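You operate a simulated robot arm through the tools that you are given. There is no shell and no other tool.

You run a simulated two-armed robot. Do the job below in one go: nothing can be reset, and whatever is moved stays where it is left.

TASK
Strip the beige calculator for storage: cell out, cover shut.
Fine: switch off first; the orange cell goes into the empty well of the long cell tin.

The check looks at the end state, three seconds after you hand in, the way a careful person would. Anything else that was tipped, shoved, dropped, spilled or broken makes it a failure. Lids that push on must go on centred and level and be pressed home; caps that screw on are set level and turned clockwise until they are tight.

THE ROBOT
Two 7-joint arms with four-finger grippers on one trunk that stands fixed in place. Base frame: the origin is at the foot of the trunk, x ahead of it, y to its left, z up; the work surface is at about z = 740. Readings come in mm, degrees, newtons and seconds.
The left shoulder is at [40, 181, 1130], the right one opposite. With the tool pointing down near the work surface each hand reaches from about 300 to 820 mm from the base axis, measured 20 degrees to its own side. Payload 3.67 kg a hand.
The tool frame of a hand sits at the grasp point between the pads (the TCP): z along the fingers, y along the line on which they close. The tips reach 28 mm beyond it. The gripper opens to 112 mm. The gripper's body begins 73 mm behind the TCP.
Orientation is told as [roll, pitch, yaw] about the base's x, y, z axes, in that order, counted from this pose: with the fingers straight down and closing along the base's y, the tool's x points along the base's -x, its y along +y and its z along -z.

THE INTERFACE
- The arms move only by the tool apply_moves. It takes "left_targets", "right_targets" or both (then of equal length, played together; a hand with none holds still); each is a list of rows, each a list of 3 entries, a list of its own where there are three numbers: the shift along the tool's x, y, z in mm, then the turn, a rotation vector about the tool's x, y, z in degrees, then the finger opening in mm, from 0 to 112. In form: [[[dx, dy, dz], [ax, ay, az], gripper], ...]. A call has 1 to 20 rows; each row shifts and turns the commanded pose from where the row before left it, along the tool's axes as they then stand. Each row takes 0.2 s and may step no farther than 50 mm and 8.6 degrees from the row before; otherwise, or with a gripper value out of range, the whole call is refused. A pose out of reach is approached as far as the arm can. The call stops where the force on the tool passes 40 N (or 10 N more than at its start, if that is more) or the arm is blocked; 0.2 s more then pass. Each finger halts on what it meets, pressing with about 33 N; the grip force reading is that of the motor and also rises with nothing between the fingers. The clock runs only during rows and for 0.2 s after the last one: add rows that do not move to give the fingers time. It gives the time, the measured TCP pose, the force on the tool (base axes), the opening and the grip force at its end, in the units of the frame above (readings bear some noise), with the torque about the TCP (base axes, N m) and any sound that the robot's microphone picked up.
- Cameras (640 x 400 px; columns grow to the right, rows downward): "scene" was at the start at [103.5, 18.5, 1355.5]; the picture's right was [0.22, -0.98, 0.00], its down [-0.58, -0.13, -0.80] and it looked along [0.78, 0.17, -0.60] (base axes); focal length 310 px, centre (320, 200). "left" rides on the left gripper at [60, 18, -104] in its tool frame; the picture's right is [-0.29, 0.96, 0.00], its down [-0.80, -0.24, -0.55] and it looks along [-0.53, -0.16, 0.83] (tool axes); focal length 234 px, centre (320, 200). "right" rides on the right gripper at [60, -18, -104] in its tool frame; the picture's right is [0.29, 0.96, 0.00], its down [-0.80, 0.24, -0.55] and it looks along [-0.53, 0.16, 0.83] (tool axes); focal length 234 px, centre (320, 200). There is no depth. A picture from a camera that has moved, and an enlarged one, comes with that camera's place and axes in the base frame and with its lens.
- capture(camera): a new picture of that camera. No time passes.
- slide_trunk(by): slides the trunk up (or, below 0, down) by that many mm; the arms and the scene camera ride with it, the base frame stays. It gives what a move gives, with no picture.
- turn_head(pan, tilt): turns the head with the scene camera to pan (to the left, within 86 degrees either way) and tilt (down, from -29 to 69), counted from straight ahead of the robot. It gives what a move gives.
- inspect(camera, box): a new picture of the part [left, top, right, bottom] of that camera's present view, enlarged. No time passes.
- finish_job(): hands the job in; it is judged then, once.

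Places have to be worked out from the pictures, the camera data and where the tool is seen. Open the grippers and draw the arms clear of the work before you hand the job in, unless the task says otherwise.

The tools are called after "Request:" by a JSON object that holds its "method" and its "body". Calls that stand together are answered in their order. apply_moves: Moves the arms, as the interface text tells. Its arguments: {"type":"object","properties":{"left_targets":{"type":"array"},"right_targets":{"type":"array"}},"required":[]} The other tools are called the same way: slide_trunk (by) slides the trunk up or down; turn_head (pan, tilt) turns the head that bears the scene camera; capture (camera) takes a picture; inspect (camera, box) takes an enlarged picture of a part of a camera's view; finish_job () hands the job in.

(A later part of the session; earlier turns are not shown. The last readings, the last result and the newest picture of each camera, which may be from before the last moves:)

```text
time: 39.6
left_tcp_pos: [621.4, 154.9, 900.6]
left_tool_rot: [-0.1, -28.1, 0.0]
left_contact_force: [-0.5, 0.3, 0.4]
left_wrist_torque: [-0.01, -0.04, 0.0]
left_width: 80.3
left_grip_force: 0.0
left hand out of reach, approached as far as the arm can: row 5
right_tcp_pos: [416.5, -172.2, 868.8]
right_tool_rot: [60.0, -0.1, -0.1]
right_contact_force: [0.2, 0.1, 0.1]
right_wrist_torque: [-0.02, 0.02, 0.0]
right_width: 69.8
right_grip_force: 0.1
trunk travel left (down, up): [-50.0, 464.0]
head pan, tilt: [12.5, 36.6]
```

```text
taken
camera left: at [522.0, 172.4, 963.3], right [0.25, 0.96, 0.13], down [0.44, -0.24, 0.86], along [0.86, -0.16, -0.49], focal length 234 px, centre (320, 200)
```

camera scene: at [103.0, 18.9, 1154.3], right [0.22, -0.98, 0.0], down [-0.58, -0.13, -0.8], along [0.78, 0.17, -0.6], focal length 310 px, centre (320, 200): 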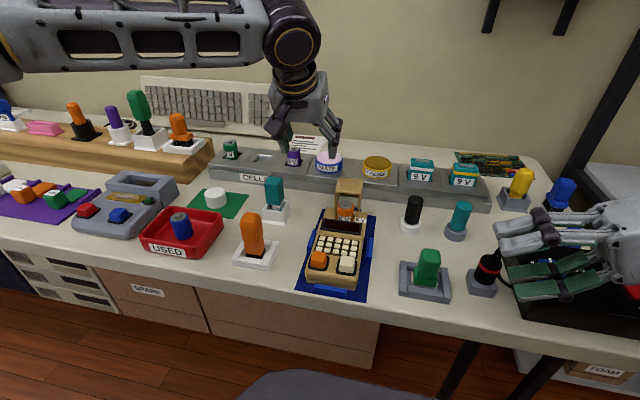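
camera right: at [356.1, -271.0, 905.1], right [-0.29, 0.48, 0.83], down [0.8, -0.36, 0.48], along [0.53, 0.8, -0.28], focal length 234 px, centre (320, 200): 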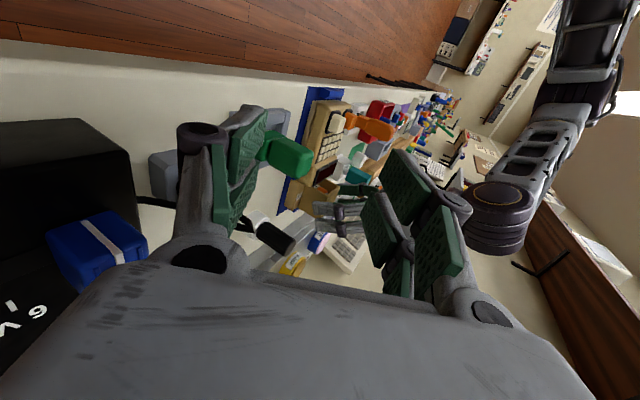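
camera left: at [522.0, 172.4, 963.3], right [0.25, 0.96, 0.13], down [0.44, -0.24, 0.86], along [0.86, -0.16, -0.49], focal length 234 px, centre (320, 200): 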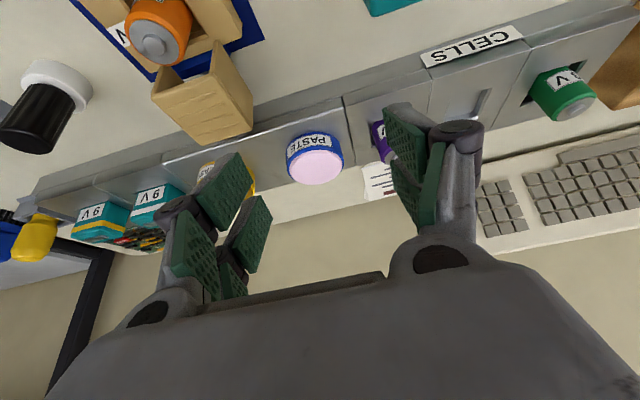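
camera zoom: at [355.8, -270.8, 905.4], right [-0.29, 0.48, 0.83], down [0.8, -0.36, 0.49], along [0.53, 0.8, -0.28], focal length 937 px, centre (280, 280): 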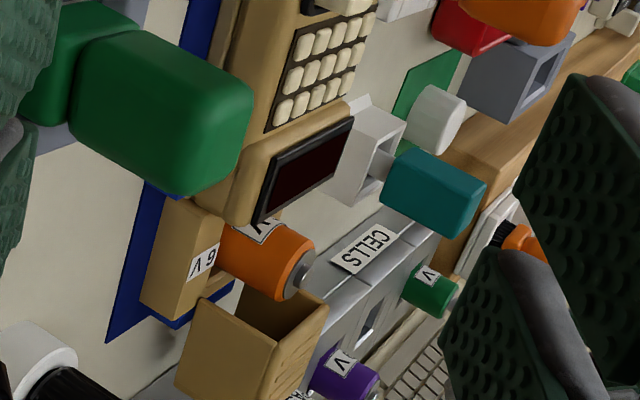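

The hood is open with the cell exposed at about (573, 72), nub top z≈797. I'll bring the hand over it with pitch −14° and check alignment from above before descending.

Request:
{"method": "apply_moves", "body": {"left_targets": [[[15, -27.7, -8], [0, 0, 0], 70], [[15, -27.7, -8], [0, 0, 0], 70], [[15, -27.7, -8], [0, 0, 0], 60], [[0, 0, 0], [0, 7, 0], 60], [[0, 0, 0], [0, 7, 0], 60], [[4.2, 0, 17], [0, 0, 0], 60], [[4.2, 0, 17], [0, 0, 0], 60], [[0, 0, 0], [0, 0, 0], 60]]}}

Request:
{"method": "capture", "body": {"camera": "left"}}

Request:
{"method": "inspect", "body": {"camera": "left", "box": [220, 100, 420, 240]}}

Request:
{"method": "inspect", "body": {"camera": "right", "box": [280, 130, 380, 230]}}

Request:
{"method": "inspect", "body": {"camera": "scene", "box": [300, 140, 400, 230]}}

```text
time: 41.4
left_tcp_pos: [573.3, 72.2, 865.1]
left_tool_rot: [0.1, -17.5, 0.2]
left_contact_force: [0.7, 0.7, -0.2]
left_wrist_torque: [-0.01, 0.0, -0.01]
left_width: 60.0
left_grip_force: 0.1
left hand out of reach, approached as far as the arm can: row 5
right_tcp_pos: [416.2, -171.8, 869.6]
right_tool_rot: [60.0, -0.1, 0.0]
right_contact_force: [0.5, 0.5, -0.4]
right_wrist_torque: [0.0, 0.02, -0.02]
right_width: 70.0
right_grip_force: 0.1
trunk travel left (down, up): [-50.0, 464.0]
head pan, tilt: [12.5, 36.6]
```

```text
taken
camera left: at [486.8, 90.6, 945.8], right [0.27, 0.96, 0.09], down [0.59, -0.24, 0.77], along [0.76, -0.16, -0.63], focal length 234 px, centre (320, 200)
```

left: 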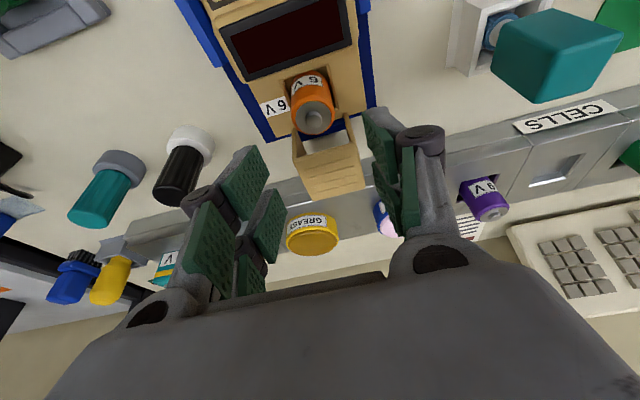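

```text
2.86 times, centred on (320, 170) of left
camera zoom: at [486.8, 90.6, 945.8], right [0.27, 0.96, 0.09], down [0.59, -0.24, 0.77], along [0.76, -0.16, -0.63], focal length 669 px, centre (320, 286)
```

zoom: 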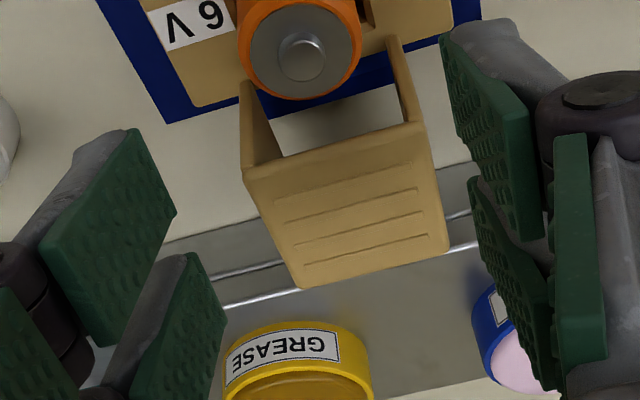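

```text
4.00 times, centred on (330, 180) of right
camera zoom: at [356.2, -271.0, 905.1], right [-0.29, 0.48, 0.83], down [0.8, -0.36, 0.48], along [0.53, 0.8, -0.28], focal length 937 px, centre (280, 280)
```

zoom: 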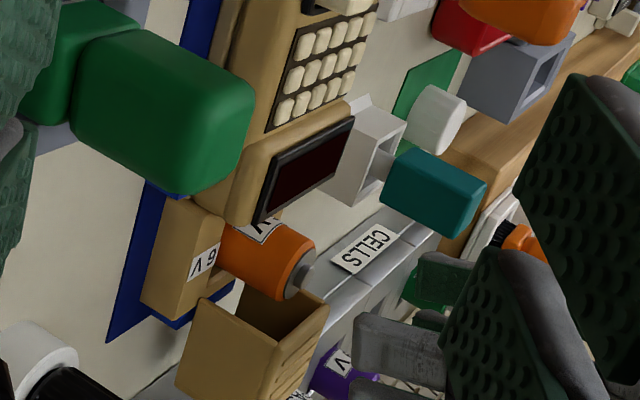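

```text
4.44 times, centred on (350, 185) of scene
camera zoom: at [103.4, 18.4, 1154.3], right [0.22, -0.98, 0.0], down [-0.58, -0.13, -0.8], along [0.78, 0.17, -0.6], focal length 1379 px, centre (187, 267)
```

zoom: 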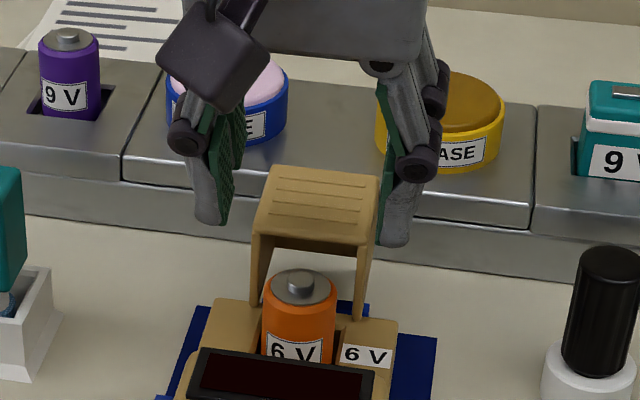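

Aligned well: cell ≈ (576, 73), hood front ≈ x 592. I'll shift slightly −x and descend around the cell, tips stopping ~z 772.

Request:
{"method": "apply_moves", "body": {"left_targets": [[[6, 0.2, 14.6], [0, 0, 0], 60], [[6, 0.2, 14.6], [0, 0, 0], 60], [[6, 0.2, 14.6], [0, 0, 0], 56], [[6, 0.2, 14.6], [0, 0, 0], 54], [[0, 0, 0], [0, 0, 0], 54]]}}

Request:
{"method": "inspect", "body": {"camera": "left", "box": [220, 100, 420, 240]}}

Request:
{"method": "inspect", "body": {"camera": "right", "box": [280, 130, 380, 230]}}

Request:
{"method": "inspect", "body": {"camera": "scene", "box": [300, 140, 400, 230]}}

```text
time: 42.6
left_tcp_pos: [569.3, 72.8, 802.3]
left_tool_rot: [0.0, -17.6, 0.0]
left_contact_force: [-0.4, -0.4, 0.0]
left_wrist_torque: [0.01, -0.03, 0.02]
left_width: 54.0
left_grip_force: 0.1
right_tcp_pos: [417.4, -172.2, 868.9]
right_tool_rot: [60.0, 0.0, 0.0]
right_contact_force: [0.5, 0.1, 0.0]
right_wrist_torque: [0.03, -0.02, 0.01]
right_width: 70.0
right_grip_force: 0.0
trunk travel left (down, up): [-50.0, 464.0]
head pan, tilt: [12.5, 36.6]
```

```text
2.86 times, centred on (320, 170) of left
camera zoom: at [482.2, 90.4, 883.1], right [0.27, 0.96, 0.09], down [0.59, -0.24, 0.77], along [0.76, -0.16, -0.63], focal length 669 px, centre (320, 286)
```

zoom: 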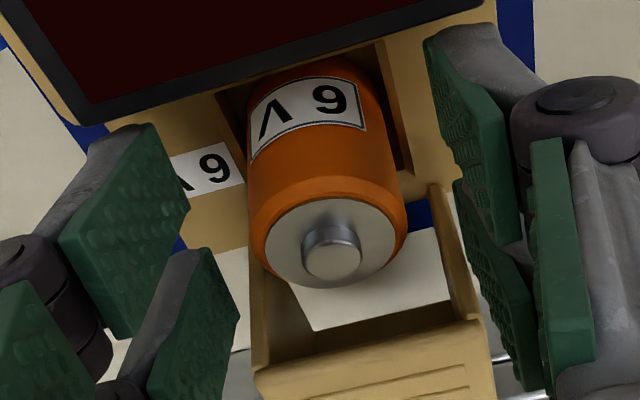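

```text
4.00 times, centred on (330, 180) of right
camera zoom: at [356.1, -271.0, 905.1], right [-0.29, 0.48, 0.83], down [0.8, -0.36, 0.48], along [0.53, 0.8, -0.28], focal length 937 px, centre (280, 280)
```

zoom: 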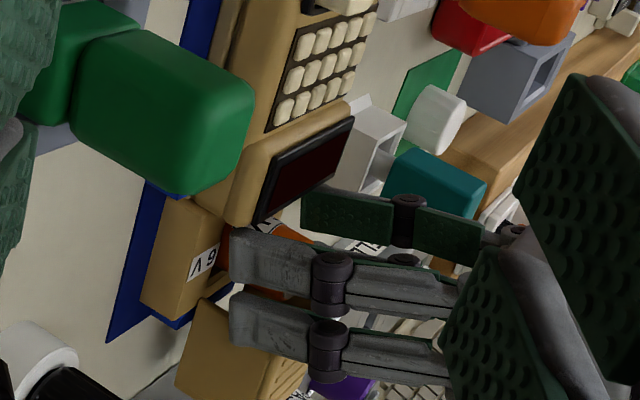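

```text
4.44 times, centred on (350, 185) of scene
camera zoom: at [103.3, 18.4, 1154.3], right [0.22, -0.98, 0.0], down [-0.58, -0.13, -0.8], along [0.78, 0.17, -0.6], focal length 1379 px, centre (187, 267)
```

zoom: 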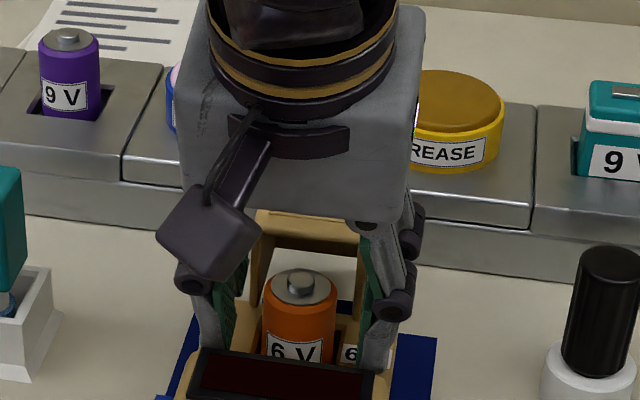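

The fingers show two prongs each, ~±16 mm about the TCP, so the +x prongs may be beside the hood walls. I'll test by closing only slightly to see whether they meet the hood (≈50 mm) before the cell.

Request:
{"method": "apply_moves", "body": {"left_targets": [[[0, 0, 0], [0, 0, 0], 51], [[0, 0, 0], [0, 0, 0], 48], [[0, 0, 0], [0, 0, 0], 46]]}}

Request:
{"method": "inspect", "body": {"camera": "left", "box": [220, 100, 420, 240]}}

Request:
{"method": "inspect", "body": {"camera": "right", "box": [295, 170, 355, 230]}}

```text
time: 43.4
left_tcp_pos: [569.3, 73.1, 802.8]
left_tool_rot: [0.0, -17.5, 0.1]
left_contact_force: [-0.2, 3.1, 1.2]
left_wrist_torque: [0.13, -0.01, -0.04]
left_width: 51.6
left_grip_force: 33.4
right_tcp_pos: [416.7, -172.2, 868.6]
right_tool_rot: [60.0, 0.1, 0.0]
right_contact_force: [0.1, 0.2, -0.9]
right_wrist_torque: [0.0, -0.01, 0.0]
right_width: 69.9
right_grip_force: 0.0
trunk travel left (down, up): [-50.0, 464.0]
head pan, tilt: [12.5, 36.6]
```

```text
2.86 times, centred on (320, 170) of left
camera zoom: at [482.4, 90.8, 883.3], right [0.27, 0.96, 0.09], down [0.59, -0.24, 0.77], along [0.76, -0.16, -0.63], focal length 669 px, centre (320, 286)
```

zoom: 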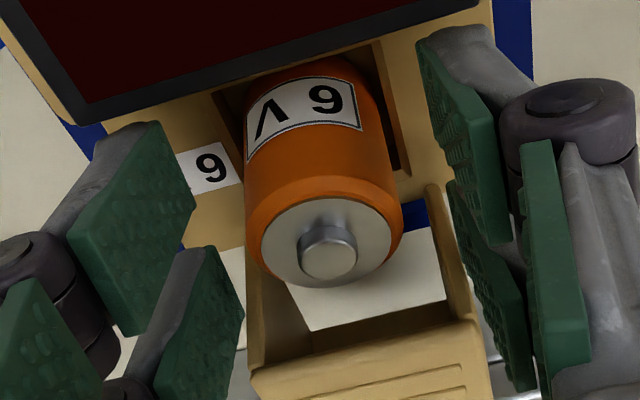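

```text
6.67 times, centred on (325, 200) of right
camera zoom: at [356.2, -270.8, 905.1], right [-0.29, 0.48, 0.83], down [0.8, -0.36, 0.48], along [0.53, 0.8, -0.28], focal length 1561 px, centre (287, 200)
```

zoom: 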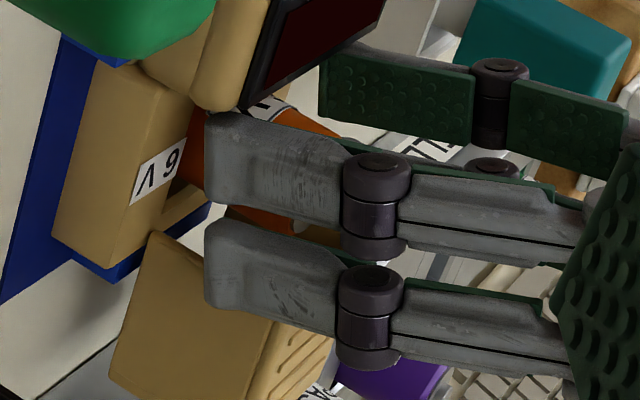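

The +x prongs do meet the hood at 51.6 mm, so the hood must go back a little more; the last pull showed no real stop force. I'll open, rise, pitch to −36° for reach, and regrip the hood further back.

Request:
{"method": "apply_moves", "body": {"left_targets": [[[0, 0, 0], [0, 0, 0], 60], [[0, 0, 0], [0, 0, 0], 66], [[-9, 0, -28.6], [0, 0, 0], 70], [[-9, 0, -28.6], [0, 0, 0], 70], [[0, 0, 0], [0, -6.2, 0], 70], [[0, 0, 0], [0, -6.2, 0], 70], [[0, 0, 0], [0, -6.2, 0], 70], [[-17.4, -0.5, 12.6], [0, 0, 0], 70], [[-17.4, -0.5, 12.6], [0, 0, 0], 70], [[0, 0, 0], [0, 0, 0], 70]]}}

Request:
{"method": "capture", "body": {"camera": "left"}}

Request:
{"method": "inspect", "body": {"camera": "scene", "box": [300, 140, 400, 230]}}

```text
time: 45.6
left_tcp_pos: [613.1, 72.1, 863.6]
left_tool_rot: [-0.1, -36.1, 0.1]
left_contact_force: [0.4, 0.1, 0.6]
left_wrist_torque: [-0.03, -0.01, -0.01]
left_width: 70.2
left_grip_force: 0.0
right_tcp_pos: [416.2, -173.1, 868.1]
right_tool_rot: [60.0, 0.0, 0.0]
right_contact_force: [0.6, -0.2, -1.1]
right_wrist_torque: [-0.01, 0.02, -0.01]
right_width: 70.1
right_grip_force: 0.0
trunk travel left (down, up): [-50.0, 464.0]
head pan, tilt: [12.5, 36.6]
```

```text
taken
camera left: at [504.8, 89.7, 910.8], right [0.23, 0.96, 0.17], down [0.32, -0.24, 0.92], along [0.92, -0.16, -0.36], focal length 234 px, centre (320, 200)
```

left: 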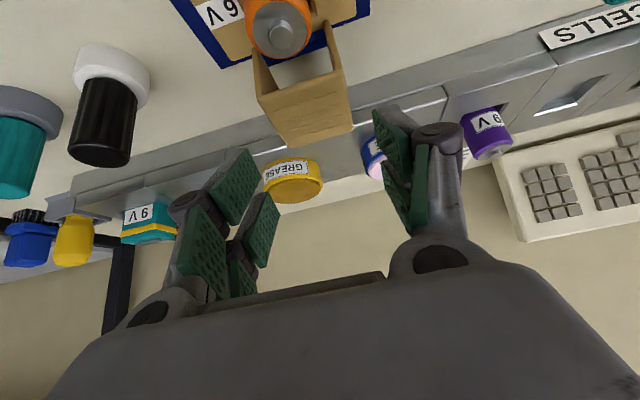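

```text
4.44 times, centred on (350, 185) of scene
camera zoom: at [103.1, 18.4, 1154.3], right [0.22, -0.98, 0.0], down [-0.58, -0.13, -0.8], along [0.78, 0.17, -0.6], focal length 1379 px, centre (187, 267)
```

zoom: 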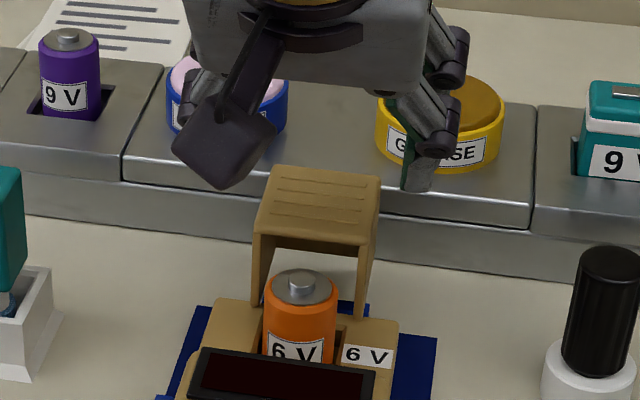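

Hood visible ahead of the tool; descending to z≈806 and gripping it again.

Request:
{"method": "apply_moves", "body": {"left_targets": [[[16.8, 0, 23], [0, 0, 0], 70], [[16.8, 0, 23], [0, 0, 0], 70], [[0, 0, 0], [0, 0, 0], 60], [[0, 0, 0], [0, 0, 0], 52], [[0, 0, 0], [0, 0, 0], 46]]}}

Request:
{"method": "inspect", "body": {"camera": "scene", "box": [300, 140, 400, 230]}}

Request:
{"method": "inspect", "body": {"camera": "right", "box": [280, 130, 380, 230]}}

```text
time: 46.8
left_tcp_pos: [611.2, 72.4, 805.9]
left_tool_rot: [0.1, -36.2, 0.1]
left_contact_force: [-0.1, 0.8, 0.3]
left_wrist_torque: [0.06, -0.24, -0.14]
left_width: 52.0
left_grip_force: 33.1
right_tcp_pos: [417.0, -171.7, 867.6]
right_tool_rot: [60.0, 0.0, 0.1]
right_contact_force: [-0.3, 0.3, 0.2]
right_wrist_torque: [0.01, 0.01, -0.01]
right_width: 70.0
right_grip_force: 0.2
trunk travel left (down, up): [-50.0, 464.0]
head pan, tilt: [12.5, 36.6]
```

```text
4.44 times, centred on (350, 185) of scene
camera zoom: at [103.3, 18.5, 1154.3], right [0.22, -0.98, 0.0], down [-0.58, -0.13, -0.8], along [0.78, 0.17, -0.6], focal length 1379 px, centre (187, 267)
```

zoom: 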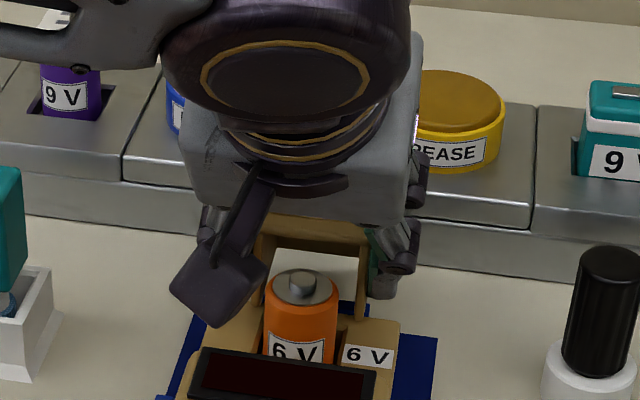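

```text
4.00 times, centred on (330, 180) of right
camera zoom: at [356.2, -270.9, 905.1], right [-0.29, 0.48, 0.83], down [0.8, -0.36, 0.48], along [0.53, 0.8, -0.28], focal length 937 px, centre (280, 280)
```

zoom: 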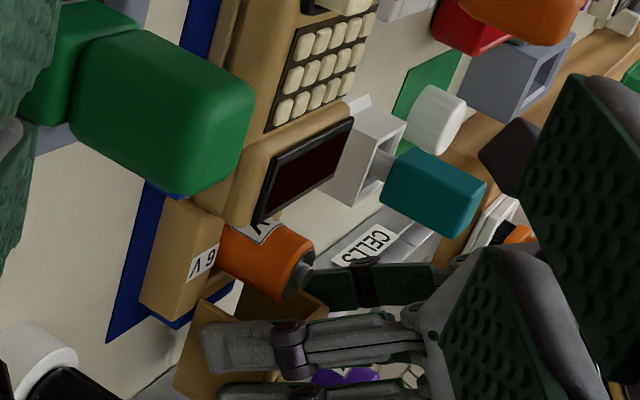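

Gripped at 52 mm. Pulling +x in 2 mm steps while watching the force.

Request:
{"method": "apply_moves", "body": {"left_targets": [[[-1.62, 0, 1.18], [0, 0, 0], 46], [[-1.62, 0, 1.18], [0, 0, 0], 46]]}}

Request:
{"method": "inspect", "body": {"camera": "scene", "box": [300, 140, 400, 230]}}

Request:
{"method": "inspect", "body": {"camera": "right", "box": [280, 130, 380, 230]}}

```text
time: 47.4
left_tcp_pos: [615.0, 72.7, 805.3]
left_tool_rot: [0.0, -36.1, 0.2]
left_contact_force: [-1.1, 2.6, 0.5]
left_wrist_torque: [0.02, -0.16, -0.05]
left_width: 51.6
left_grip_force: 32.7
right_tcp_pos: [417.1, -171.9, 868.7]
right_tool_rot: [60.0, 0.0, -0.1]
right_contact_force: [-0.2, -0.6, 0.3]
right_wrist_torque: [-0.03, -0.02, 0.02]
right_width: 69.7
right_grip_force: 0.0
trunk travel left (down, up): [-50.0, 464.0]
head pan, tilt: [12.5, 36.6]
```

```text
4.44 times, centred on (350, 185) of scene
camera zoom: at [103.3, 18.6, 1154.3], right [0.22, -0.98, 0.0], down [-0.58, -0.13, -0.8], along [0.78, 0.17, -0.6], focal length 1379 px, centre (187, 267)
```

zoom: 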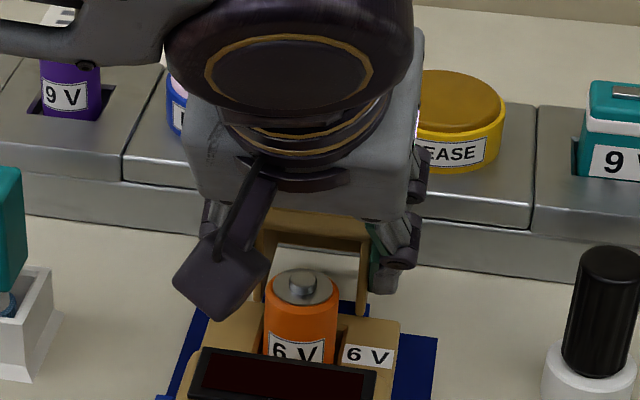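

```text
4.00 times, centred on (330, 180) of right
camera zoom: at [356.1, -270.8, 905.1], right [-0.29, 0.48, 0.83], down [0.8, -0.36, 0.48], along [0.53, 0.8, -0.28], focal length 937 px, centre (280, 280)
```

zoom: 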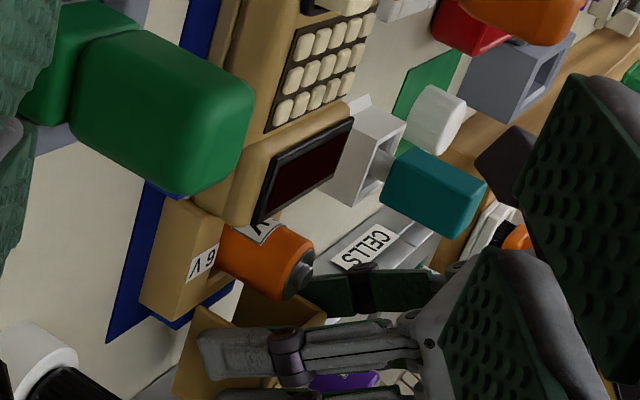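

It moved ~4 mm with almost no force and the calculator stayed put. Continuing 8 mm more.

Request:
{"method": "apply_moves", "body": {"left_targets": [[[-1.62, 0, 1.18], [0, 0, 0], 46], [[-1.62, 0, 1.18], [0, 0, 0], 46], [[-1.62, 0, 1.18], [0, 0, 0], 46], [[-1.62, 0, 1.18], [0, 0, 0], 46]]}}

Request:
{"method": "inspect", "body": {"camera": "scene", "box": [300, 140, 400, 230]}}

Request:
{"method": "inspect", "body": {"camera": "right", "box": [280, 130, 380, 230]}}

```text
time: 48.4
left_tcp_pos: [622.4, 72.2, 806.6]
left_tool_rot: [0.1, -36.1, 0.2]
left_contact_force: [-1.4, 0.9, 1.4]
left_wrist_torque: [0.35, 0.46, -0.17]
left_width: 51.9
left_grip_force: 33.1
right_tcp_pos: [416.8, -171.9, 869.3]
right_tool_rot: [60.0, 0.0, 0.0]
right_contact_force: [0.1, 0.0, 0.4]
right_wrist_torque: [0.01, -0.01, 0.01]
right_width: 69.6
right_grip_force: 0.1
trunk travel left (down, up): [-50.0, 464.0]
head pan, tilt: [12.5, 36.6]
```

```text
4.44 times, centred on (350, 185) of scene
camera zoom: at [103.3, 18.4, 1154.3], right [0.22, -0.98, 0.0], down [-0.58, -0.13, -0.8], along [0.78, 0.17, -0.6], focal length 1379 px, centre (187, 267)
```

zoom: 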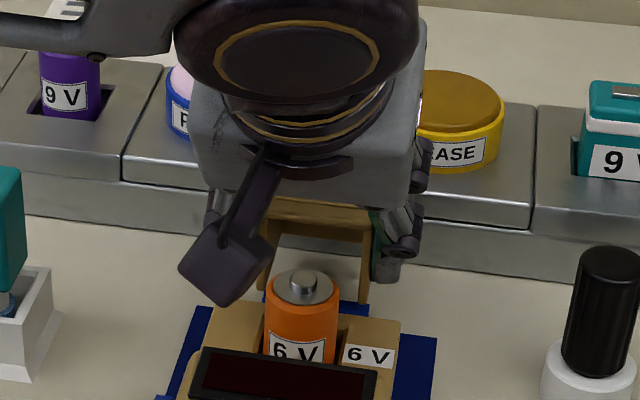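

```text
4.00 times, centred on (330, 180) of right
camera zoom: at [356.1, -271.0, 905.1], right [-0.29, 0.48, 0.83], down [0.8, -0.36, 0.48], along [0.53, 0.8, -0.28], focal length 937 px, centre (280, 280)
```

zoom: 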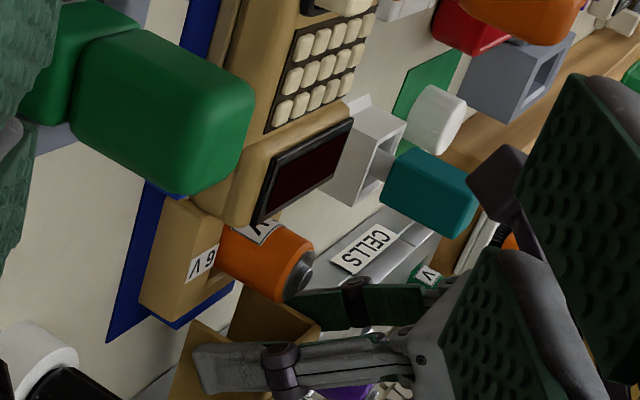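

Hood front now ≈ x 604 and still free (it stayed level when released before, so it rides a guide). A further 6 mm for finger clearance.

Request:
{"method": "apply_moves", "body": {"left_targets": [[[-1.62, 0, 1.18], [0, 0, 0], 46], [[-1.62, 0, 1.18], [0, 0, 0], 46], [[-1.62, 0, 1.18], [0, 0, 0], 46]]}}

Request:
{"method": "inspect", "body": {"camera": "scene", "box": [300, 140, 400, 230]}}

Request:
{"method": "inspect", "body": {"camera": "right", "box": [280, 130, 380, 230]}}

```text
time: 49.2
left_tcp_pos: [629.9, 71.4, 806.0]
left_tool_rot: [0.0, -36.2, -0.1]
left_contact_force: [-7.7, -0.5, 0.6]
left_wrist_torque: [0.16, -0.08, 0.18]
left_width: 51.7
left_grip_force: 32.6
right_tcp_pos: [415.0, -172.0, 868.3]
right_tool_rot: [60.0, 0.1, -0.1]
right_contact_force: [0.4, 0.5, -0.8]
right_wrist_torque: [-0.02, -0.02, 0.01]
right_width: 70.1
right_grip_force: 0.0
trunk travel left (down, up): [-50.0, 464.0]
head pan, tilt: [12.5, 36.6]
```

```text
4.44 times, centred on (350, 185) of scene
camera zoom: at [102.6, 18.3, 1154.4], right [0.22, -0.98, 0.0], down [-0.58, -0.13, -0.8], along [0.78, 0.17, -0.6], focal length 1379 px, centre (187, 267)
```

zoom: 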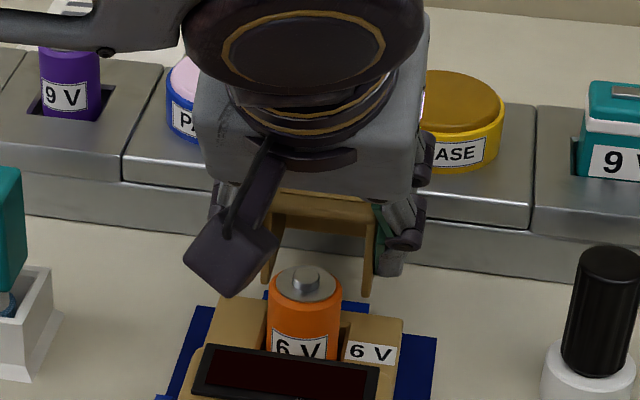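

```text
4.00 times, centred on (330, 180) of right
camera zoom: at [355.6, -271.1, 905.2], right [-0.29, 0.48, 0.83], down [0.8, -0.36, 0.49], along [0.53, 0.8, -0.28], focal length 937 px, centre (280, 280)
```

zoom: 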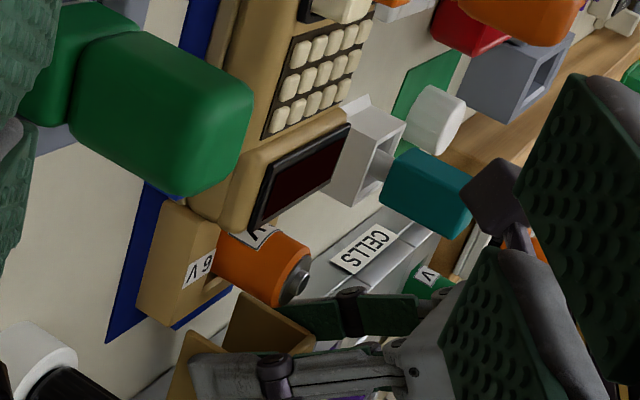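

Now the force rose (−7.7 N) and the calculator nudged slightly: that is the end stop. I'll ease back 2 mm, release and lift away.

Request:
{"method": "apply_moves", "body": {"left_targets": [[[1.62, 0, -1.18], [0, 0, 0], 46], [[0, 0, 0], [0, 0, 0], 58], [[0, 0, 0], [0, 0, 0], 72], [[-11.8, 0, -16.2], [0, 0, 0], 72], [[-23.5, 0, -32.4], [0, 0, 0], 72], [[-11.8, 0, -16.2], [0, 0, 0], 72], [[16, 0, -11.6], [0, 0, 0], 70], [[24, 0, -17.6], [0, 0, 0], 60], [[0, 0, 0], [0, 6.2, 0], 60], [[0, 0, 0], [0, 6.2, 0], 60], [[0, 0, 0], [0, 6.2, 0], 60]]}}

Request:
{"method": "capture", "body": {"camera": "left"}}

Request:
{"method": "inspect", "body": {"camera": "scene", "box": [290, 150, 400, 300]}}

Request:
{"method": "inspect", "body": {"camera": "right", "box": [280, 130, 380, 230]}}

```text
time: 51.6
left_tcp_pos: [578.2, 72.2, 885.7]
left_tool_rot: [0.0, -17.4, 0.1]
left_contact_force: [0.4, 0.1, 0.6]
left_wrist_torque: [-0.03, -0.01, -0.02]
left_width: 60.0
left_grip_force: 0.1
right_tcp_pos: [417.9, -171.8, 867.9]
right_tool_rot: [59.9, 0.1, 0.1]
right_contact_force: [-0.5, 0.7, 0.5]
right_wrist_torque: [0.0, -0.01, 0.01]
right_width: 69.9
right_grip_force: 0.0
trunk travel left (down, up): [-50.0, 464.0]
head pan, tilt: [12.5, 36.6]
```

```text
taken
camera left: at [491.5, 90.8, 966.5], right [0.27, 0.96, 0.09], down [0.6, -0.24, 0.77], along [0.76, -0.16, -0.64], focal length 234 px, centre (320, 200)
```

left: 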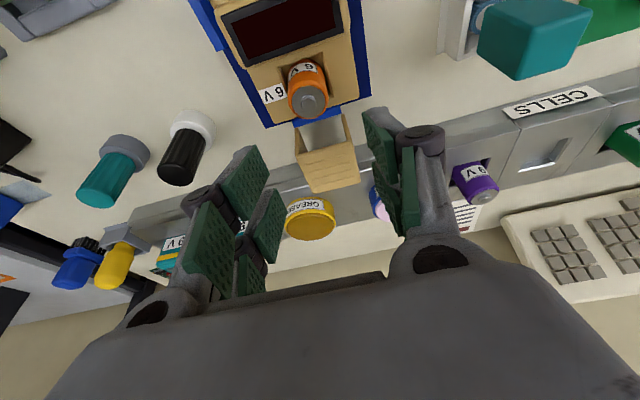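

```text
2.67 times, centred on (345, 225) of scene
camera zoom: at [104.5, 18.7, 1154.1], right [0.22, -0.98, 0.0], down [-0.58, -0.13, -0.8], along [0.78, 0.17, -0.6], focal length 828 px, centre (253, 133)
```

zoom: 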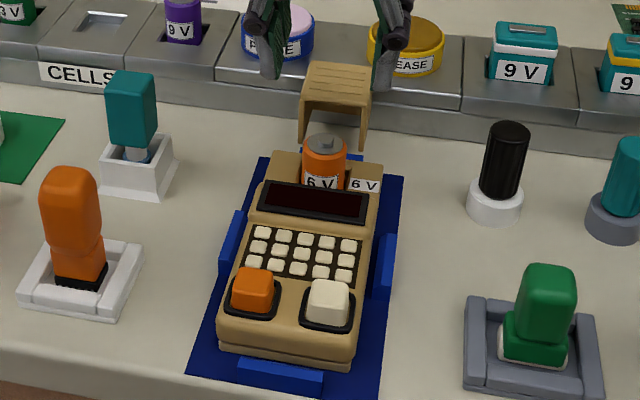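

```text
4.00 times, centred on (330, 180) of right
camera zoom: at [357.2, -270.7, 904.6], right [-0.29, 0.48, 0.83], down [0.8, -0.36, 0.48], along [0.53, 0.8, -0.28], focal length 937 px, centre (280, 280)
```

zoom: 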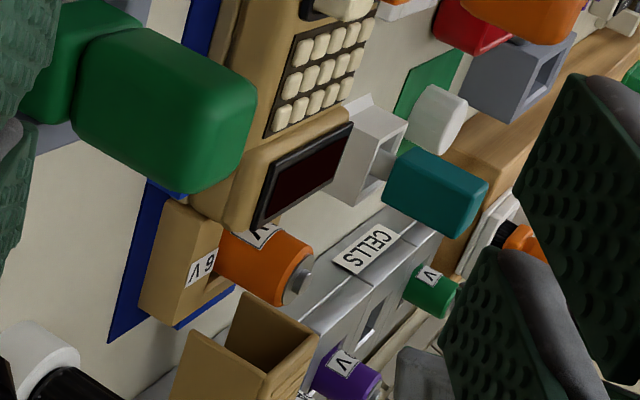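

The hood stays level at its stop, front ≈ x 605; cell ≈ (577, 73). Descending around the cell with fingers open 60.

Request:
{"method": "apply_moves", "body": {"left_targets": [[[8.5, 0.2, 19.3], [0, 0, 0], 60], [[8.5, 0.2, 19.3], [0, 0, 0], 60], [[8.5, 0.2, 19.3], [0, 0, 0], 58], [[8.5, 0.2, 19.3], [0, 0, 0], 56], [[0, 0, 0], [0, 0, 0], 56]]}}

Request:
{"method": "inspect", "body": {"camera": "left", "box": [220, 100, 420, 240]}}

Request:
{"method": "inspect", "body": {"camera": "right", "box": [295, 170, 355, 230]}}

```text
time: 52.8
left_tcp_pos: [567.7, 72.5, 801.2]
left_tool_rot: [0.0, -17.4, 0.0]
left_contact_force: [3.7, -0.3, 2.0]
left_wrist_torque: [-0.1, 0.02, 0.08]
left_width: 56.4
left_grip_force: 0.2
right_tcp_pos: [417.9, -171.5, 868.2]
right_tool_rot: [60.0, 0.1, -0.1]
right_contact_force: [0.3, -0.2, -0.2]
right_wrist_torque: [0.03, -0.07, -0.02]
right_width: 70.2
right_grip_force: 0.1
trunk travel left (down, up): [-50.0, 464.0]
head pan, tilt: [12.5, 36.6]
```

```text
2.86 times, centred on (320, 170) of left
camera zoom: at [481.2, 90.7, 881.2], right [0.27, 0.96, 0.09], down [0.59, -0.24, 0.77], along [0.76, -0.16, -0.63], focal length 669 px, centre (320, 286)
```

zoom: 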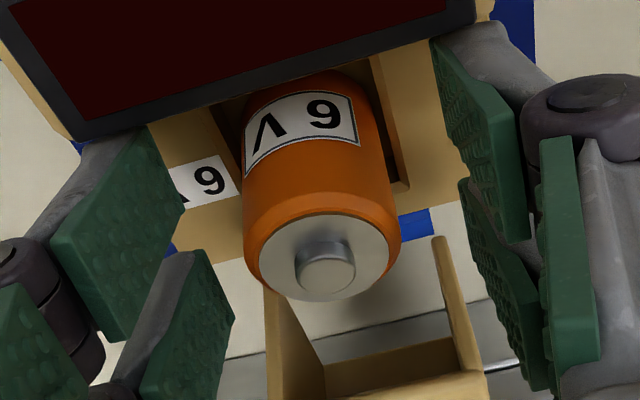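

```text
6.67 times, centred on (325, 200) of right
camera zoom: at [356.4, -271.0, 905.0], right [-0.29, 0.48, 0.83], down [0.8, -0.36, 0.48], along [0.53, 0.8, -0.28], focal length 1561 px, centre (287, 200)
```

zoom: 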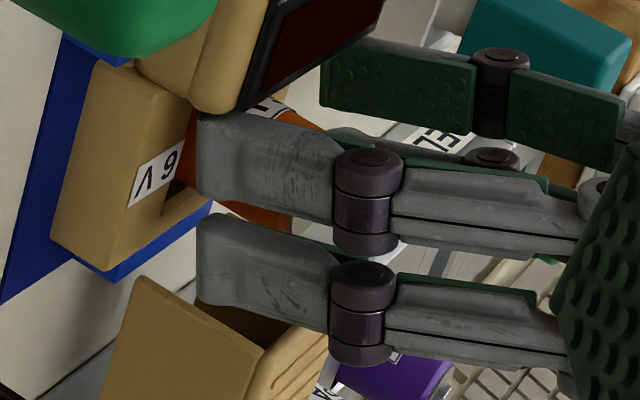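

The −x prongs just brush the display bezel (3.7 N). I'll shift +x 2.5 mm and recheck.

Request:
{"method": "apply_moves", "body": {"left_targets": [[[-2.4, 0.3, 0.5], [0, 0, 0], 56], [[0, 0, 0], [0, 0, 0], 56]]}}

Request:
{"method": "inspect", "body": {"camera": "left", "box": [220, 100, 420, 240]}}

Request:
{"method": "inspect", "body": {"camera": "scene", "box": [300, 150, 400, 230]}}

```text
time: 53.4
left_tcp_pos: [570.1, 71.9, 801.0]
left_tool_rot: [0.1, -17.6, 0.1]
left_contact_force: [-0.2, -0.3, 0.5]
left_wrist_torque: [-0.03, -0.01, -0.01]
left_width: 56.1
left_grip_force: 0.1
right_tcp_pos: [417.6, -173.1, 868.2]
right_tool_rot: [60.0, 0.0, 0.1]
right_contact_force: [-0.2, -0.2, -0.7]
right_wrist_torque: [-0.01, -0.02, -0.01]
right_width: 70.2
right_grip_force: 0.1
trunk travel left (down, up): [-50.0, 464.0]
head pan, tilt: [12.5, 36.6]
```

```text
2.86 times, centred on (320, 170) of left
camera zoom: at [483.3, 90.1, 881.4], right [0.27, 0.96, 0.09], down [0.59, -0.24, 0.77], along [0.76, -0.16, -0.63], focal length 669 px, centre (320, 286)
```

zoom: 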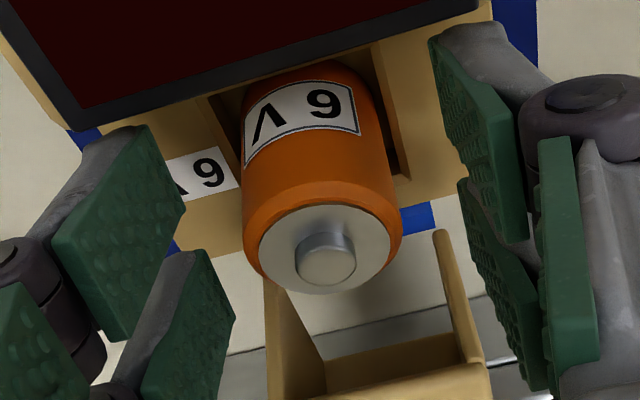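

```text
5.00 times, centred on (350, 190) of scene
camera zoom: at [103.3, 18.4, 1154.3], right [0.22, -0.98, 0.0], down [-0.58, -0.13, -0.8], along [0.78, 0.17, -0.6], focal length 1552 px, centre (170, 250)
```

zoom: 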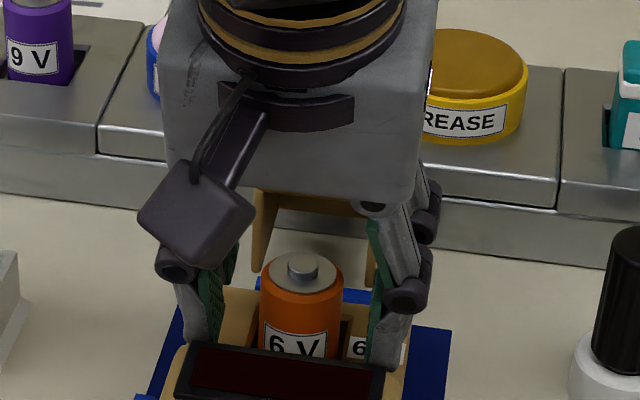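

Free of contact. Closing on the cell in steps.

Request:
{"method": "apply_moves", "body": {"left_targets": [[[0, 0, 0], [0, 0, 0], 46], [[0, 0, 0], [0, 0, 0], 40], [[0, 0, 0], [0, 0, 0], 35], [[0, 0, 0], [0, 0, 0], 30], [[0, 0, 0], [0, 0, 0], 26], [[0, 0, 0], [0, 0, 0], 26]]}}

Request:
{"method": "inspect", "body": {"camera": "left", "box": [220, 100, 420, 240]}}

Request:
{"method": "inspect", "body": {"camera": "scene", "box": [300, 150, 400, 230]}}

Request:
{"method": "inspect", "body": {"camera": "right", "box": [280, 130, 380, 230]}}

```text
time: 54.8
left_tcp_pos: [570.6, 72.1, 801.2]
left_tool_rot: [0.0, -17.5, 0.2]
left_contact_force: [-0.6, 1.1, 0.5]
left_wrist_torque: [0.0, -0.01, 0.01]
left_width: 29.9
left_grip_force: 33.1
right_tcp_pos: [417.3, -172.3, 869.3]
right_tool_rot: [60.0, 0.0, 0.0]
right_contact_force: [-0.2, -0.6, -0.1]
right_wrist_torque: [-0.02, 0.02, 0.01]
right_width: 69.9
right_grip_force: 0.0
trunk travel left (down, up): [-50.0, 464.0]
head pan, tilt: [12.5, 36.6]
```

```text
2.86 times, centred on (320, 170) of left
camera zoom: at [483.5, 90.2, 881.7], right [0.27, 0.96, 0.09], down [0.59, -0.24, 0.77], along [0.76, -0.16, -0.63], focal length 669 px, centre (320, 286)
```

zoom: 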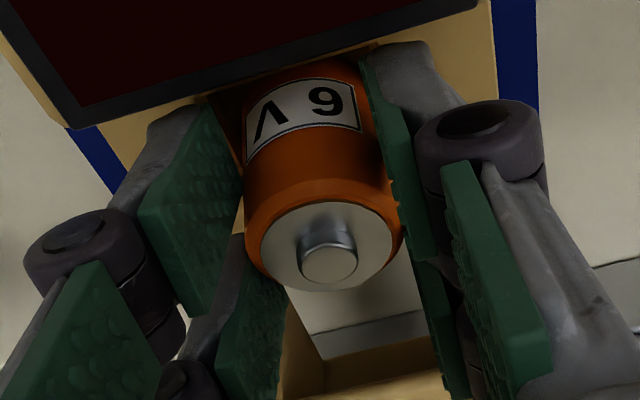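

```text
5.00 times, centred on (350, 190) of scene
camera zoom: at [103.3, 18.4, 1154.3], right [0.22, -0.98, 0.0], down [-0.58, -0.13, -0.8], along [0.78, 0.17, -0.6], focal length 1552 px, centre (170, 250)
```

zoom: 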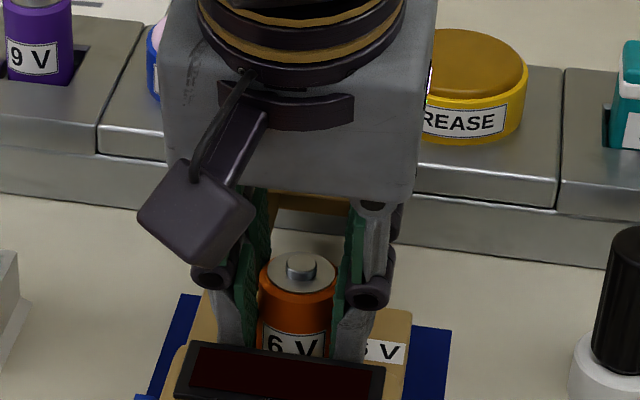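

```text
4.00 times, centred on (330, 180) of right
camera zoom: at [356.2, -271.0, 905.0], right [-0.29, 0.48, 0.83], down [0.8, -0.36, 0.48], along [0.53, 0.8, -0.28], focal length 937 px, centre (280, 280)
```

zoom: 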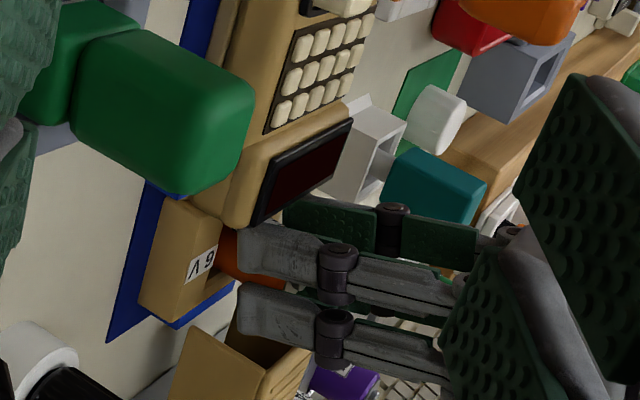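

The cell is held at 29.9 mm. Lifting straight up slowly.

Request:
{"method": "apply_moves", "body": {"left_targets": [[[-1.5, 0, -4.8], [0, 0, 0], 26], [[-1.5, 0, -4.8], [0, 0, 0], 26], [[-1.5, 0, -4.8], [0, 0, 0], 26]]}}

Request:
{"method": "inspect", "body": {"camera": "left", "box": [220, 100, 420, 240]}}

Request:
{"method": "inspect", "body": {"camera": "scene", "box": [300, 150, 400, 230]}}

Request:
{"method": "inspect", "body": {"camera": "right", "box": [280, 130, 380, 230]}}

```text
time: 55.6
left_tcp_pos: [571.1, 71.9, 817.6]
left_tool_rot: [0.0, -17.5, 0.0]
left_contact_force: [-0.9, -0.4, -1.2]
left_wrist_torque: [0.05, 0.0, -0.05]
left_width: 29.6
left_grip_force: 32.9
right_tcp_pos: [416.8, -172.6, 868.8]
right_tool_rot: [60.0, 0.0, 0.0]
right_contact_force: [0.1, -0.4, 0.6]
right_wrist_torque: [0.0, -0.01, 0.01]
right_width: 70.1
right_grip_force: 0.1
trunk travel left (down, up): [-50.0, 464.0]
head pan, tilt: [12.5, 36.6]
```

```text
2.86 times, centred on (320, 170) of left
camera zoom: at [484.4, 90.2, 897.9], right [0.27, 0.96, 0.09], down [0.59, -0.24, 0.77], along [0.76, -0.16, -0.63], focal length 669 px, centre (320, 286)
```

zoom: 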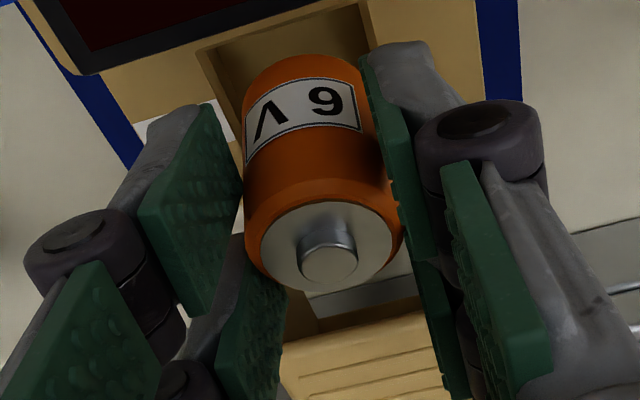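

```text
5.00 times, centred on (350, 190) of scene
camera zoom: at [103.4, 18.4, 1154.3], right [0.22, -0.98, 0.0], down [-0.58, -0.13, -0.8], along [0.78, 0.17, -0.6], focal length 1552 px, centre (170, 250)
```

zoom: 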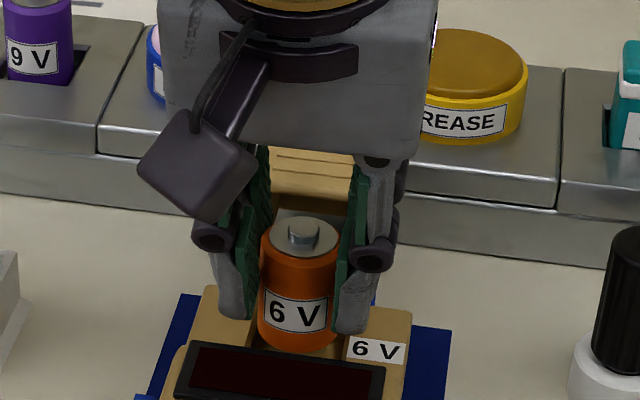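

```text
4.00 times, centred on (330, 180) of right
camera zoom: at [356.3, -271.0, 905.0], right [-0.29, 0.48, 0.83], down [0.8, -0.36, 0.48], along [0.53, 0.8, -0.28], focal length 937 px, centre (280, 280)
```

zoom: 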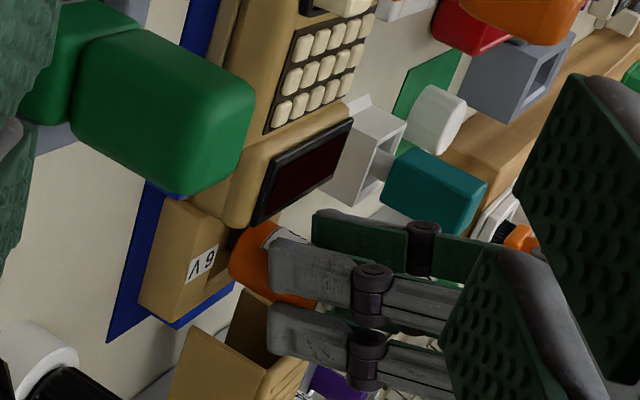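

The cell rises cleanly and upright. Lifting another 80 mm.

Request:
{"method": "apply_moves", "body": {"left_targets": [[[-3, 0, -9.5], [0, 0, 0], 26], [[-6, 0, -19], [0, 0, 0], 26], [[-6, 0, -19], [0, 0, 0], 26], [[-6, 0, -19], [0, 0, 0], 26], [[-3, 0, -9.5], [0, 0, 0], 26], [[0, 0, 0], [0, 0, 0], 26]]}}

Request:
{"method": "capture", "body": {"camera": "scene"}}

Request:
{"method": "inspect", "body": {"camera": "scene", "box": [290, 90, 410, 240]}}

Request:
{"method": "inspect", "body": {"camera": "right", "box": [280, 120, 420, 230]}}

```text
time: 57.0
left_tcp_pos: [570.0, 72.6, 898.5]
left_tool_rot: [0.0, -17.5, 0.0]
left_contact_force: [-0.3, 0.0, -1.3]
left_wrist_torque: [0.01, 0.02, 0.0]
left_width: 29.7
left_grip_force: 33.1
right_tcp_pos: [416.4, -172.6, 867.7]
right_tool_rot: [60.0, -0.1, -0.1]
right_contact_force: [0.0, 0.1, -0.4]
right_wrist_torque: [0.0, 0.02, -0.02]
right_width: 69.9
right_grip_force: 0.0
trunk travel left (down, up): [-50.0, 464.0]
head pan, tilt: [12.5, 36.6]
```

```text
taken
camera scene: at [103.5, 18.4, 1154.3], right [0.22, -0.98, 0.0], down [-0.58, -0.13, -0.8], along [0.78, 0.17, -0.6], focal length 310 px, centre (320, 200)
```

scene: 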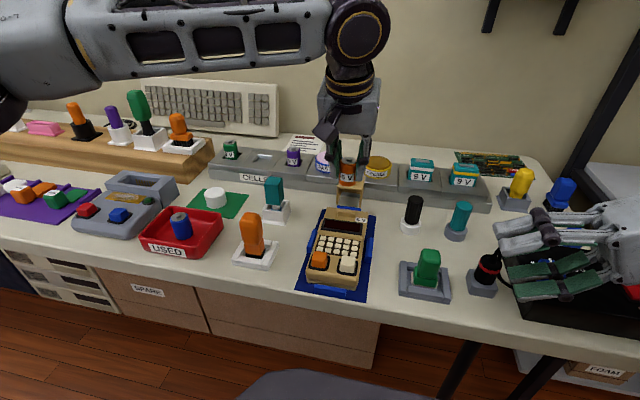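

```text
2.67 times, centred on (350, 165) of scene
camera zoom: at [103.5, 18.4, 1154.3], right [0.22, -0.98, 0.0], down [-0.58, -0.13, -0.8], along [0.78, 0.17, -0.6], focal length 828 px, centre (240, 293)
```

zoom: 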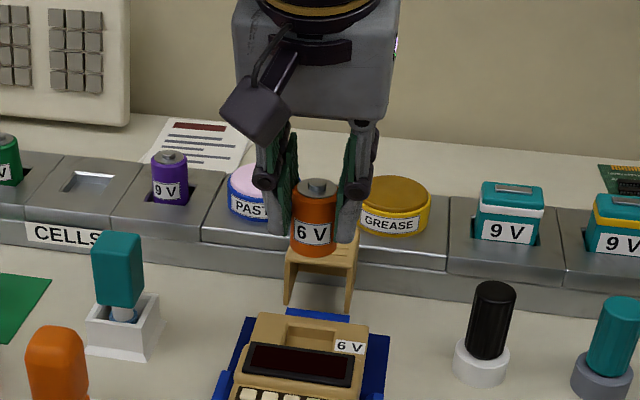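

```text
3.64 times, centred on (350, 175) of right
camera zoom: at [356.3, -271.0, 905.0], right [-0.29, 0.48, 0.83], down [0.8, -0.36, 0.48], along [0.53, 0.8, -0.28], focal length 852 px, centre (211, 291)
```

zoom: 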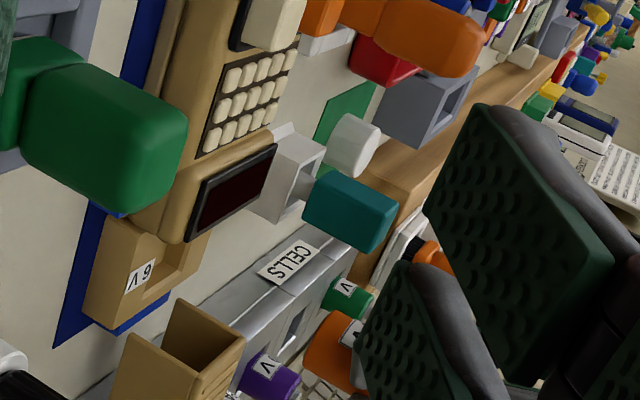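

The cell is out, held upright; its height is ≈46 mm (bottom ≈ TCP − 51). Moving at this height toward the tin's empty well, estimated at (739, 300), stopping above it.

Request:
{"method": "apply_moves", "body": {"left_targets": [[[-8, 11.7, 2.5], [0, 0, 0], 26], [[-15.55, 22.7, 4.9], [0, 0, 0], 26], [[-15.55, 22.7, 4.9], [0, 0, 0], 26], [[-15.55, 22.7, 4.9], [0, 0, 0], 26], [[-15.55, 22.7, 4.9], [0, 0, 0], 26], [[-15.55, 22.7, 4.9], [0, 0, 0], 26], [[-15.55, 22.7, 4.9], [0, 0, 0], 26], [[-15.55, 22.7, 4.9], [0, 0, 0], 26], [[-15.55, 22.7, 4.9], [0, 0, 0], 26], [[-15.55, 22.7, 4.9], [0, 0, 0], 26], [[-7.5, 11, 2.4], [0, 0, 0], 26], [[0, 0, 0], [0, 0, 0], 26]]}}

Request:
{"method": "capture", "body": {"camera": "left"}}

Request:
{"method": "capture", "body": {"camera": "scene"}}

Request:
{"method": "inspect", "body": {"camera": "scene", "box": [200, 70, 320, 200]}}

```text
time: 59.6
left_tcp_pos: [734.6, 299.5, 896.7]
left_tool_rot: [-0.1, -17.5, 0.1]
left_contact_force: [-0.1, 0.5, -0.1]
left_wrist_torque: [-0.02, -0.02, 0.01]
left_width: 29.6
left_grip_force: 33.2
right_tcp_pos: [416.5, -172.1, 868.8]
right_tool_rot: [60.0, -0.1, 0.0]
right_contact_force: [0.1, -0.4, -0.1]
right_wrist_torque: [0.01, 0.02, -0.04]
right_width: 70.1
right_grip_force: 0.1
trunk travel left (down, up): [-50.0, 464.0]
head pan, tilt: [12.5, 36.6]
```

```text
taken
camera left: at [647.2, 317.3, 977.2], right [0.27, 0.96, 0.09], down [0.59, -0.24, 0.77], along [0.76, -0.16, -0.63], focal length 234 px, centre (320, 200)
```

left: 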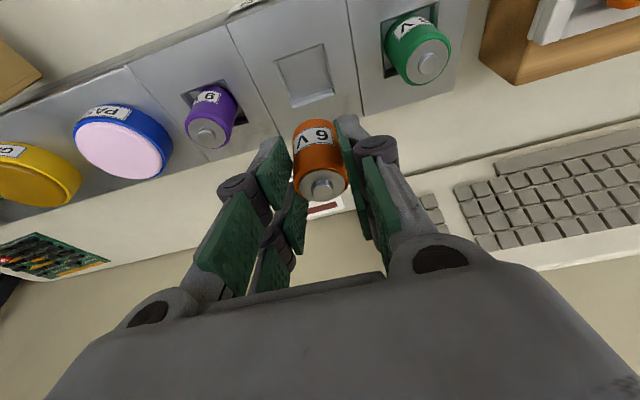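

```text
taken
camera scene: at [103.4, 18.5, 1154.3], right [0.22, -0.98, 0.0], down [-0.58, -0.13, -0.8], along [0.78, 0.17, -0.6], focal length 310 px, centre (320, 200)
```

scene: 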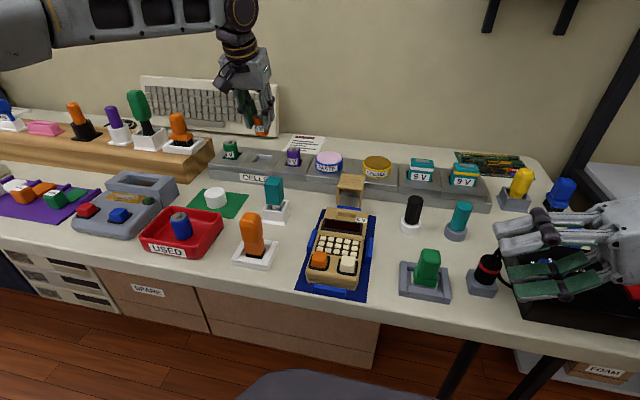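

```text
3.08 times, centred on (260, 135) of scene
camera zoom: at [103.4, 18.5, 1154.3], right [0.22, -0.98, 0.0], down [-0.58, -0.13, -0.8], along [0.78, 0.17, -0.6], focal length 955 px, centre (505, 400)
```

zoom: 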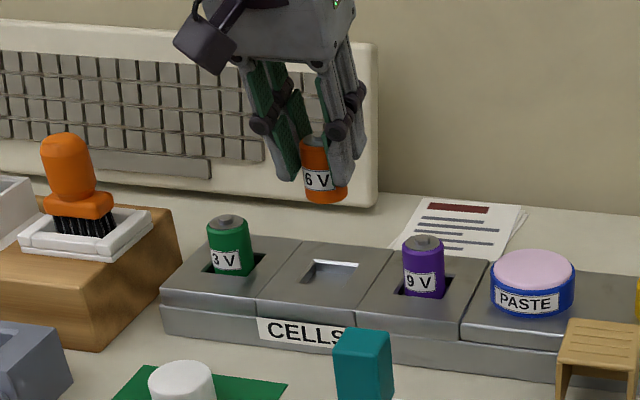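

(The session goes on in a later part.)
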